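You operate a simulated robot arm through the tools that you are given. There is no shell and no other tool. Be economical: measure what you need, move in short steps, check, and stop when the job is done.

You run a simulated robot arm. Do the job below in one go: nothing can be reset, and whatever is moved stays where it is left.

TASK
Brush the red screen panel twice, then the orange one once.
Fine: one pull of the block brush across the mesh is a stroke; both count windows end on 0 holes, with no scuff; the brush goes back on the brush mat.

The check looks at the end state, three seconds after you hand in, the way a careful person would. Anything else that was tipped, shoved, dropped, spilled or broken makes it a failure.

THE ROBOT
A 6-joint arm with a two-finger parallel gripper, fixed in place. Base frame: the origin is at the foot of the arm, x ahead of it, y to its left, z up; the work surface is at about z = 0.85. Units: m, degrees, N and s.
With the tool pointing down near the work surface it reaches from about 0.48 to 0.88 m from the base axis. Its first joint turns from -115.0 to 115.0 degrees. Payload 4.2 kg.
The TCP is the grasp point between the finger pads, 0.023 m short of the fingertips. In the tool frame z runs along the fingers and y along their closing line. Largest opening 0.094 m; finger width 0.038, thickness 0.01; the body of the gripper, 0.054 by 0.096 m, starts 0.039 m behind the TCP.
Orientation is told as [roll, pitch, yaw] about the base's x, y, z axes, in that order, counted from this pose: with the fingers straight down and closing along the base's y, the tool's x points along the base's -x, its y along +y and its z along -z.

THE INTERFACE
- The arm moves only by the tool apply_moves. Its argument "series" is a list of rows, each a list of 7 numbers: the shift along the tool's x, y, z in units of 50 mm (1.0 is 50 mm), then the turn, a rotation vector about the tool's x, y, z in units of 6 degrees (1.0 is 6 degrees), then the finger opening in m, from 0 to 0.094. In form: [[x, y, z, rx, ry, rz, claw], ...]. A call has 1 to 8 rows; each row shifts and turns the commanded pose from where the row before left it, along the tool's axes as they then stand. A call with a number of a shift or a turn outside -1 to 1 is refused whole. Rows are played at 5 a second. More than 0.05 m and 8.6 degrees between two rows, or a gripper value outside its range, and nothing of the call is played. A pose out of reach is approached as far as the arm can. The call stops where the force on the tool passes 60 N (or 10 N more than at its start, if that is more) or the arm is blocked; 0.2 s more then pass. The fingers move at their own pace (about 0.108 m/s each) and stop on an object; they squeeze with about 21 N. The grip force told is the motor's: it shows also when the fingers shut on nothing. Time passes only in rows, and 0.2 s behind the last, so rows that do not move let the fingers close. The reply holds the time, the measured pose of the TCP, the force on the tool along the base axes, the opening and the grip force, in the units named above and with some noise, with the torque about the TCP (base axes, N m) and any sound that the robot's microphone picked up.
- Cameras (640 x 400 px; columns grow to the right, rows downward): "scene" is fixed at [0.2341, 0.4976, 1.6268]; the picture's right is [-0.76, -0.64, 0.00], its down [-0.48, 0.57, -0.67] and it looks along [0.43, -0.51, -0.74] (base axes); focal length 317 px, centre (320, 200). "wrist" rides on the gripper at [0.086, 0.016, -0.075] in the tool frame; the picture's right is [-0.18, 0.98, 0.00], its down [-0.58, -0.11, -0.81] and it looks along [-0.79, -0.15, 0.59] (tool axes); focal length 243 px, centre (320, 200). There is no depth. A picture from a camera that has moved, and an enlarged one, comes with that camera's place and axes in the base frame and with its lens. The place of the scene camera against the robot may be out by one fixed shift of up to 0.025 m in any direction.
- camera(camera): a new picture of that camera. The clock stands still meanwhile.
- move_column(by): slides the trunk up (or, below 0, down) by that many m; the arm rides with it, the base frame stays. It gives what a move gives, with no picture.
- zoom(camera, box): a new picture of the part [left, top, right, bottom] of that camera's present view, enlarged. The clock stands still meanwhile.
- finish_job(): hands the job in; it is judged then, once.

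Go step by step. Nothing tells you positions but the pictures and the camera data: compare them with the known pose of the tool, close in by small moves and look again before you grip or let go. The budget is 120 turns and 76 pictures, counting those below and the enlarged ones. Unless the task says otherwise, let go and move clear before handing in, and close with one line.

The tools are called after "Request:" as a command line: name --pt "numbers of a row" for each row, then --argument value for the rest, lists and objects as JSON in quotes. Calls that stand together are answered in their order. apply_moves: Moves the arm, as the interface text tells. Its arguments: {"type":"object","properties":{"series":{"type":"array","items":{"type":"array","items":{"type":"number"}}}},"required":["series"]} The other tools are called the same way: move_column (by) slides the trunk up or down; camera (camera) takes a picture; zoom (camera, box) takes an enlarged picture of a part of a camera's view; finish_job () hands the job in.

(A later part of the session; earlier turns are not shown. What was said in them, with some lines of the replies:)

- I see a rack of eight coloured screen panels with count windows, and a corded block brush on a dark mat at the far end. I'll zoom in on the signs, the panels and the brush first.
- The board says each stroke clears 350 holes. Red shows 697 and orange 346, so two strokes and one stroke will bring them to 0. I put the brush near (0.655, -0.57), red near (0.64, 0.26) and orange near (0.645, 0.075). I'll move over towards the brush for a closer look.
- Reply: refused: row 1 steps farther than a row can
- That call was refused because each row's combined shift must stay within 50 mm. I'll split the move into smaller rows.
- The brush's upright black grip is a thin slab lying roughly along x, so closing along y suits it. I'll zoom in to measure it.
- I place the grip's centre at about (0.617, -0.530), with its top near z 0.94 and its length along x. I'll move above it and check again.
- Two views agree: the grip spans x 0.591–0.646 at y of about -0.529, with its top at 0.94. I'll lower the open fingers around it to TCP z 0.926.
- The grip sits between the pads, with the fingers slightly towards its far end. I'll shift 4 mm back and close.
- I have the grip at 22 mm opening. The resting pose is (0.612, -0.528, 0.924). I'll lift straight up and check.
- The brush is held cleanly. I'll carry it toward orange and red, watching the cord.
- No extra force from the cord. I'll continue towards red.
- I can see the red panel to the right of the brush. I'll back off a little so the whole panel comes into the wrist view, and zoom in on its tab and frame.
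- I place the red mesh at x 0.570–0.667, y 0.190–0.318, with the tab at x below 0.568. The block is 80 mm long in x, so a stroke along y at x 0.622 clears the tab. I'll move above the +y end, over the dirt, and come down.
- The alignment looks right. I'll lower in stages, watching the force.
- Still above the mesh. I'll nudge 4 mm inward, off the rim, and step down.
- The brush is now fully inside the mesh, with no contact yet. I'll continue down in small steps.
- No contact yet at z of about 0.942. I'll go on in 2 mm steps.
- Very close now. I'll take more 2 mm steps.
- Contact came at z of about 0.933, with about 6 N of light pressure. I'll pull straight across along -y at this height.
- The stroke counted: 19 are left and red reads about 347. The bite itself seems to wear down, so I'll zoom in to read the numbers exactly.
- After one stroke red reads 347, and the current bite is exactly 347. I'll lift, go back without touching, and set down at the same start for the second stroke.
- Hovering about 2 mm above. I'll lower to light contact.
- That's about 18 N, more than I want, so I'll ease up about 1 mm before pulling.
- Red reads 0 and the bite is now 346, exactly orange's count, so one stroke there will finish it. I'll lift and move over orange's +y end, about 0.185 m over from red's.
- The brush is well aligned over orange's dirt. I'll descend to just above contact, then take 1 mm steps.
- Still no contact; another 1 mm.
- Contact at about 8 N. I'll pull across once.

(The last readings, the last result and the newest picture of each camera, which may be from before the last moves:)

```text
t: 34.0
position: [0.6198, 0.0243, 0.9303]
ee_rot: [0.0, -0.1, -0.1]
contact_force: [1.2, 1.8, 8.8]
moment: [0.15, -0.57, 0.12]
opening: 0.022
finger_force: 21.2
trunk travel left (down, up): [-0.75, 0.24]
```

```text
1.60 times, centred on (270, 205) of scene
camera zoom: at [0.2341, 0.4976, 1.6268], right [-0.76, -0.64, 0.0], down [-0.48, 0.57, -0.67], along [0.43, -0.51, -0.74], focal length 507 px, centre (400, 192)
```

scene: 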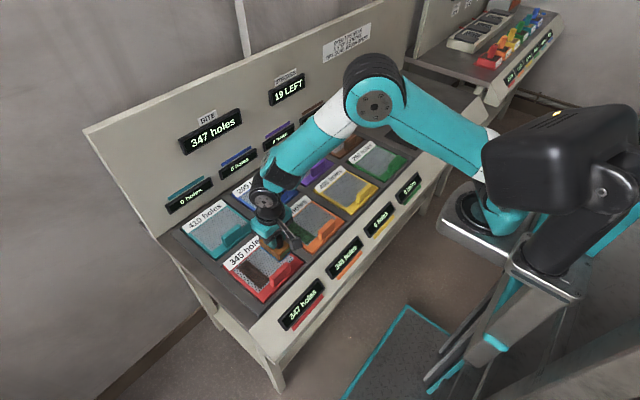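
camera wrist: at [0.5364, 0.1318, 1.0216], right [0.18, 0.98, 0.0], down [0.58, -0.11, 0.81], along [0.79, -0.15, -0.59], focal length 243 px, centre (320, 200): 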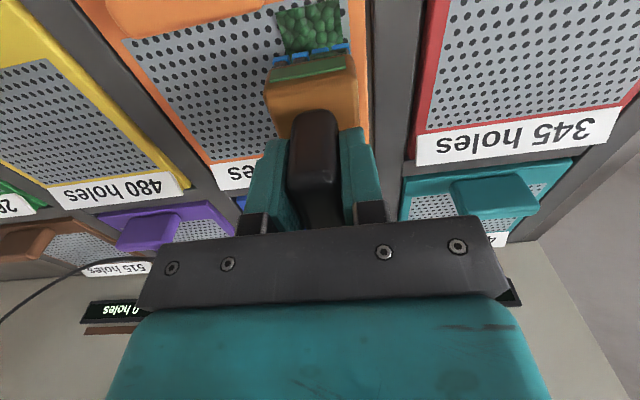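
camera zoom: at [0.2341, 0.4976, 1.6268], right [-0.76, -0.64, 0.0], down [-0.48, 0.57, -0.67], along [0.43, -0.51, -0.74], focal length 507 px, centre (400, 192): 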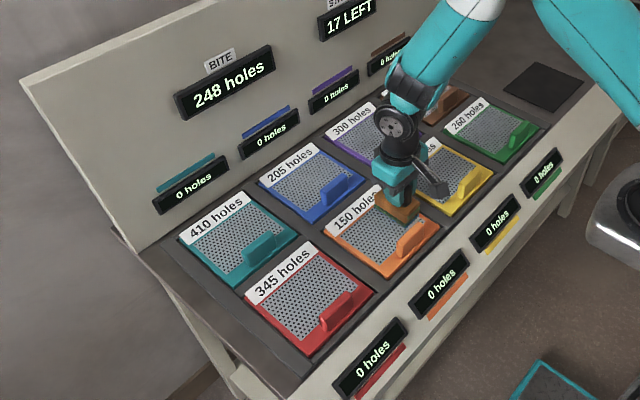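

Both windows read 0. I'll lift straight off and check the panels for scuffs.

Request:
apply_moves --pt "0 0 -0.3 0 0 0 0.01" --pt "0 0 -0.8 0 0 0 0.01" --pt "0 0 -0.9 0 0 0 0.01" --pt "0 0 -0.9 0 0 0 0.01" --pt "0 -0.8 -0.3 0 0 0 0.01" --pt "0 -0.9 0 0 0 0 0.01" --pt "0 -0.9 0 0 0 0 0.01" --pt "0 0 0 0 0 0 0.01"

Request:
zoom --camera "scene" --box '[210, 180, 390, 320]'

Request:
camera --camera "scene"

```text
t: 35.8
position: [0.6204, -0.1057, 1.09]
ee_rot: [0.0, 0.0, -0.1]
contact_force: [-0.3, 0.3, -1.7]
moment: [0.01, -0.03, -0.02]
opening: 0.0219
finger_force: 21.0
trunk travel left (down, up): [-0.75, 0.24]
```

```text
2.86 times, centred on (300, 250) of scene
camera zoom: at [0.2341, 0.4976, 1.6268], right [-0.76, -0.64, 0.0], down [-0.48, 0.57, -0.67], along [0.43, -0.51, -0.74], focal length 906 px, centre (377, 57)
```

zoom: 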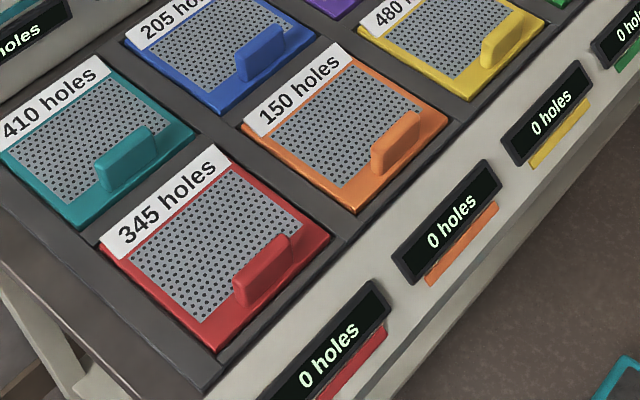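

```text
36 pictures are left
```

scene: 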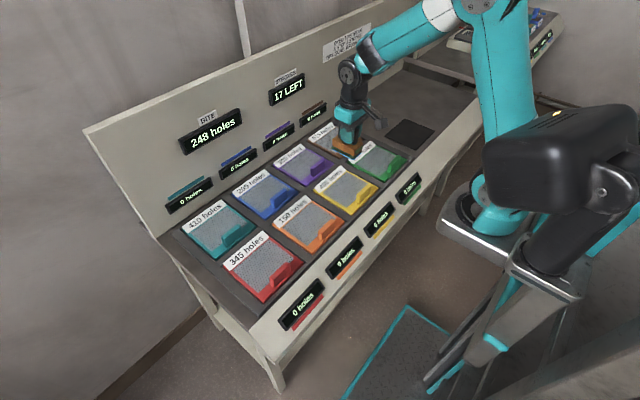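

Both panels are clean with no scuff. I'll carry the brush back over the mat.

Request:
apply_moves --pt "0.02 -0.938 0 0 0 0 0.01" --pt "0.02 -0.938 0 0 0 0 0.01" --pt "0.02 -0.938 0 0 0 0 0.01" --pt "0.02 -0.938 0 0 0 0 0.01" --pt "0.02 -0.938 0 0 0 0 0.01" --pt "0.02 -0.938 0 0 0 0 0.01" --pt "0.02 -0.938 0 0 0 0 0.01" --pt "0.02 -0.938 0 0 0 0 0.01"

Request:
apply_moves --pt "0 -0.94 0 0 0 0 0.01" --pt "0 0 0.9 0 0 0 0.01" --pt "0 0 0.8 0 0 0 0.01" --pt "0 0 0.6 0 0 0 0.01" --pt "0 0 0.5 0 0 0 0.01" --pt "0 0 0 0 0 0 0.01"

Request:
zoom --camera "scene" --box '[350, 70, 460, 150]'

```text
t: 37.6
position: [0.6153, -0.4785, 1.0914]
ee_rot: [0.0, 0.0, 0.0]
contact_force: [0.0, 0.8, -2.3]
moment: [-0.03, 0.01, -0.01]
opening: 0.0218
finger_force: 21.3
trunk travel left (down, up): [-0.75, 0.24]
```

```text
t: 39.0
position: [0.6144, -0.5285, 0.9526]
ee_rot: [0.0, 0.0, -0.1]
contact_force: [0.5, -0.5, -1.6]
moment: [-0.02, 0.04, 0.0]
opening: 0.0218
finger_force: 20.9
trunk travel left (down, up): [-0.75, 0.24]
```

```text
5.00 times, centred on (405, 110) of scene
camera zoom: at [0.2341, 0.4976, 1.6268], right [-0.76, -0.64, 0.0], down [-0.48, 0.57, -0.67], along [0.43, -0.51, -0.74], focal length 1585 px, centre (-105, 650)
```

zoom: 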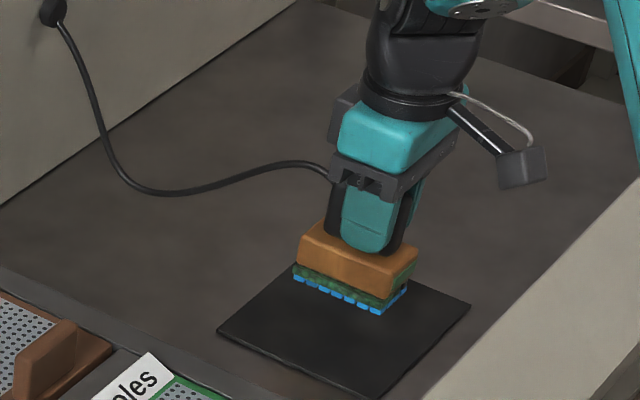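

I'm above the original spot. I'll lower in stages until the bristles touch the mat.

Request:
apply_moves --pt "0.04 0 0.3 0 0 0 0.01" --pt "0 0 0.22 0 0 0 0.01" --pt "0 0 0 0 0 0 0.01"

Request:
apply_moves --pt "0 0 0.03 0 0 0 0.01" --pt "0 0 0 0 0 0 0.01"

```text
t: 39.8
position: [0.611, -0.527, 0.926]
ee_rot: [0.0, 0.0, -0.1]
contact_force: [0.0, 0.9, -1.5]
moment: [0.01, 0.0, 0.02]
opening: 0.0219
finger_force: 20.5
trunk travel left (down, up): [-0.75, 0.24]
```

```text
t: 40.4
position: [0.6119, -0.5278, 0.9237]
ee_rot: [0.0, 0.0, 0.0]
contact_force: [0.3, 0.2, -2.6]
moment: [-0.02, 0.02, -0.02]
opening: 0.0218
finger_force: 21.0
trunk travel left (down, up): [-0.75, 0.24]
```

Request:
apply_moves --pt "0 0 0.02 0 0 0 0.01" --pt "0 0 0 0 0 0 0.01"

Request:
apply_moves --pt "0 0 0.02 0 0 0 0.01" --pt "0 0 0 0 0 0 0.01"

```text
t: 41.0
position: [0.611, -0.5274, 0.9236]
ee_rot: [0.0, 0.0, 0.0]
contact_force: [0.3, 0.4, -2.1]
moment: [0.0, 0.01, 0.02]
opening: 0.0219
finger_force: 20.7
trunk travel left (down, up): [-0.75, 0.24]
```

```text
t: 41.6
position: [0.6121, -0.5272, 0.9234]
ee_rot: [0.0, -0.1, 0.0]
contact_force: [-0.9, 1.9, 6.3]
moment: [0.15, -0.27, 0.07]
opening: 0.0218
finger_force: 20.8
trunk travel left (down, up): [-0.75, 0.24]
```

The brush is touching the mat. I'll open the fingers in place, then rise clear.

Request:
apply_moves --pt "0 0 -0.01 0 0 0 0.01" --pt "0 0 0 0 0 0 0.05" --pt "0 0 0 0 0 0 0.094" --pt "0 0 0 0 0 0 0.094" --pt "0 0 -0.5 0 0 0 0.094" --pt "0 0 -0.8 0 0 0 0.094" --pt "0 0 -0.9 0 0 0 0.094" --pt "0 0 -0.6 0 0 0 0.094"

Request:
zoom --camera "scene" --box '[350, 70, 460, 150]'

Request:
camera --camera "scene"

```text
t: 43.4
position: [0.6114, -0.526, 1.0635]
ee_rot: [0.0, 0.0, 0.0]
contact_force: [0.2, -0.1, -0.8]
moment: [0.01, 0.02, 0.03]
opening: 0.0939
finger_force: 0.0
trunk travel left (down, up): [-0.75, 0.24]
```

```text
5.00 times, centred on (405, 110) of scene
camera zoom: at [0.2341, 0.4976, 1.6268], right [-0.76, -0.64, 0.0], down [-0.48, 0.57, -0.67], along [0.43, -0.51, -0.74], focal length 1585 px, centre (-105, 650)
```

zoom: 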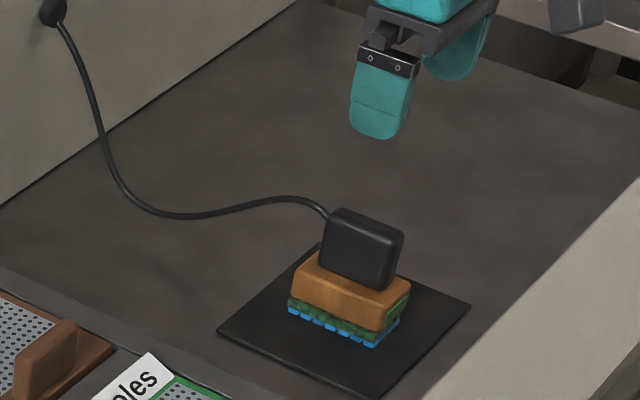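

```text
33 pictures are left
```

scene: 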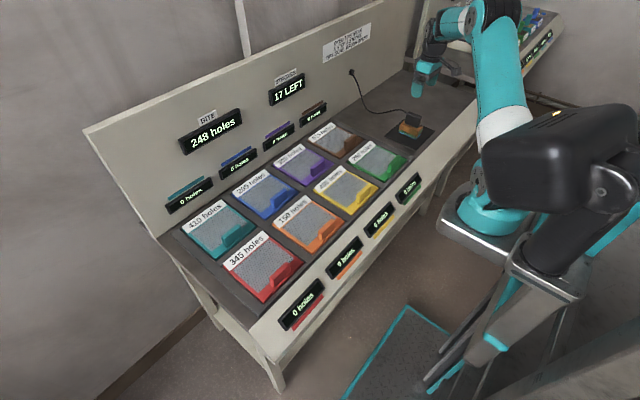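

The brush stands on its mat, both windows read 0, the panels are clean and the gripper is clear. I'm handing in.

Request:
finish_job

```text
The job is handed in.
```

I brushed the red panel twice and the orange once; both count windows read 0 holes with no scuff visible, and the brush is back on its mat.
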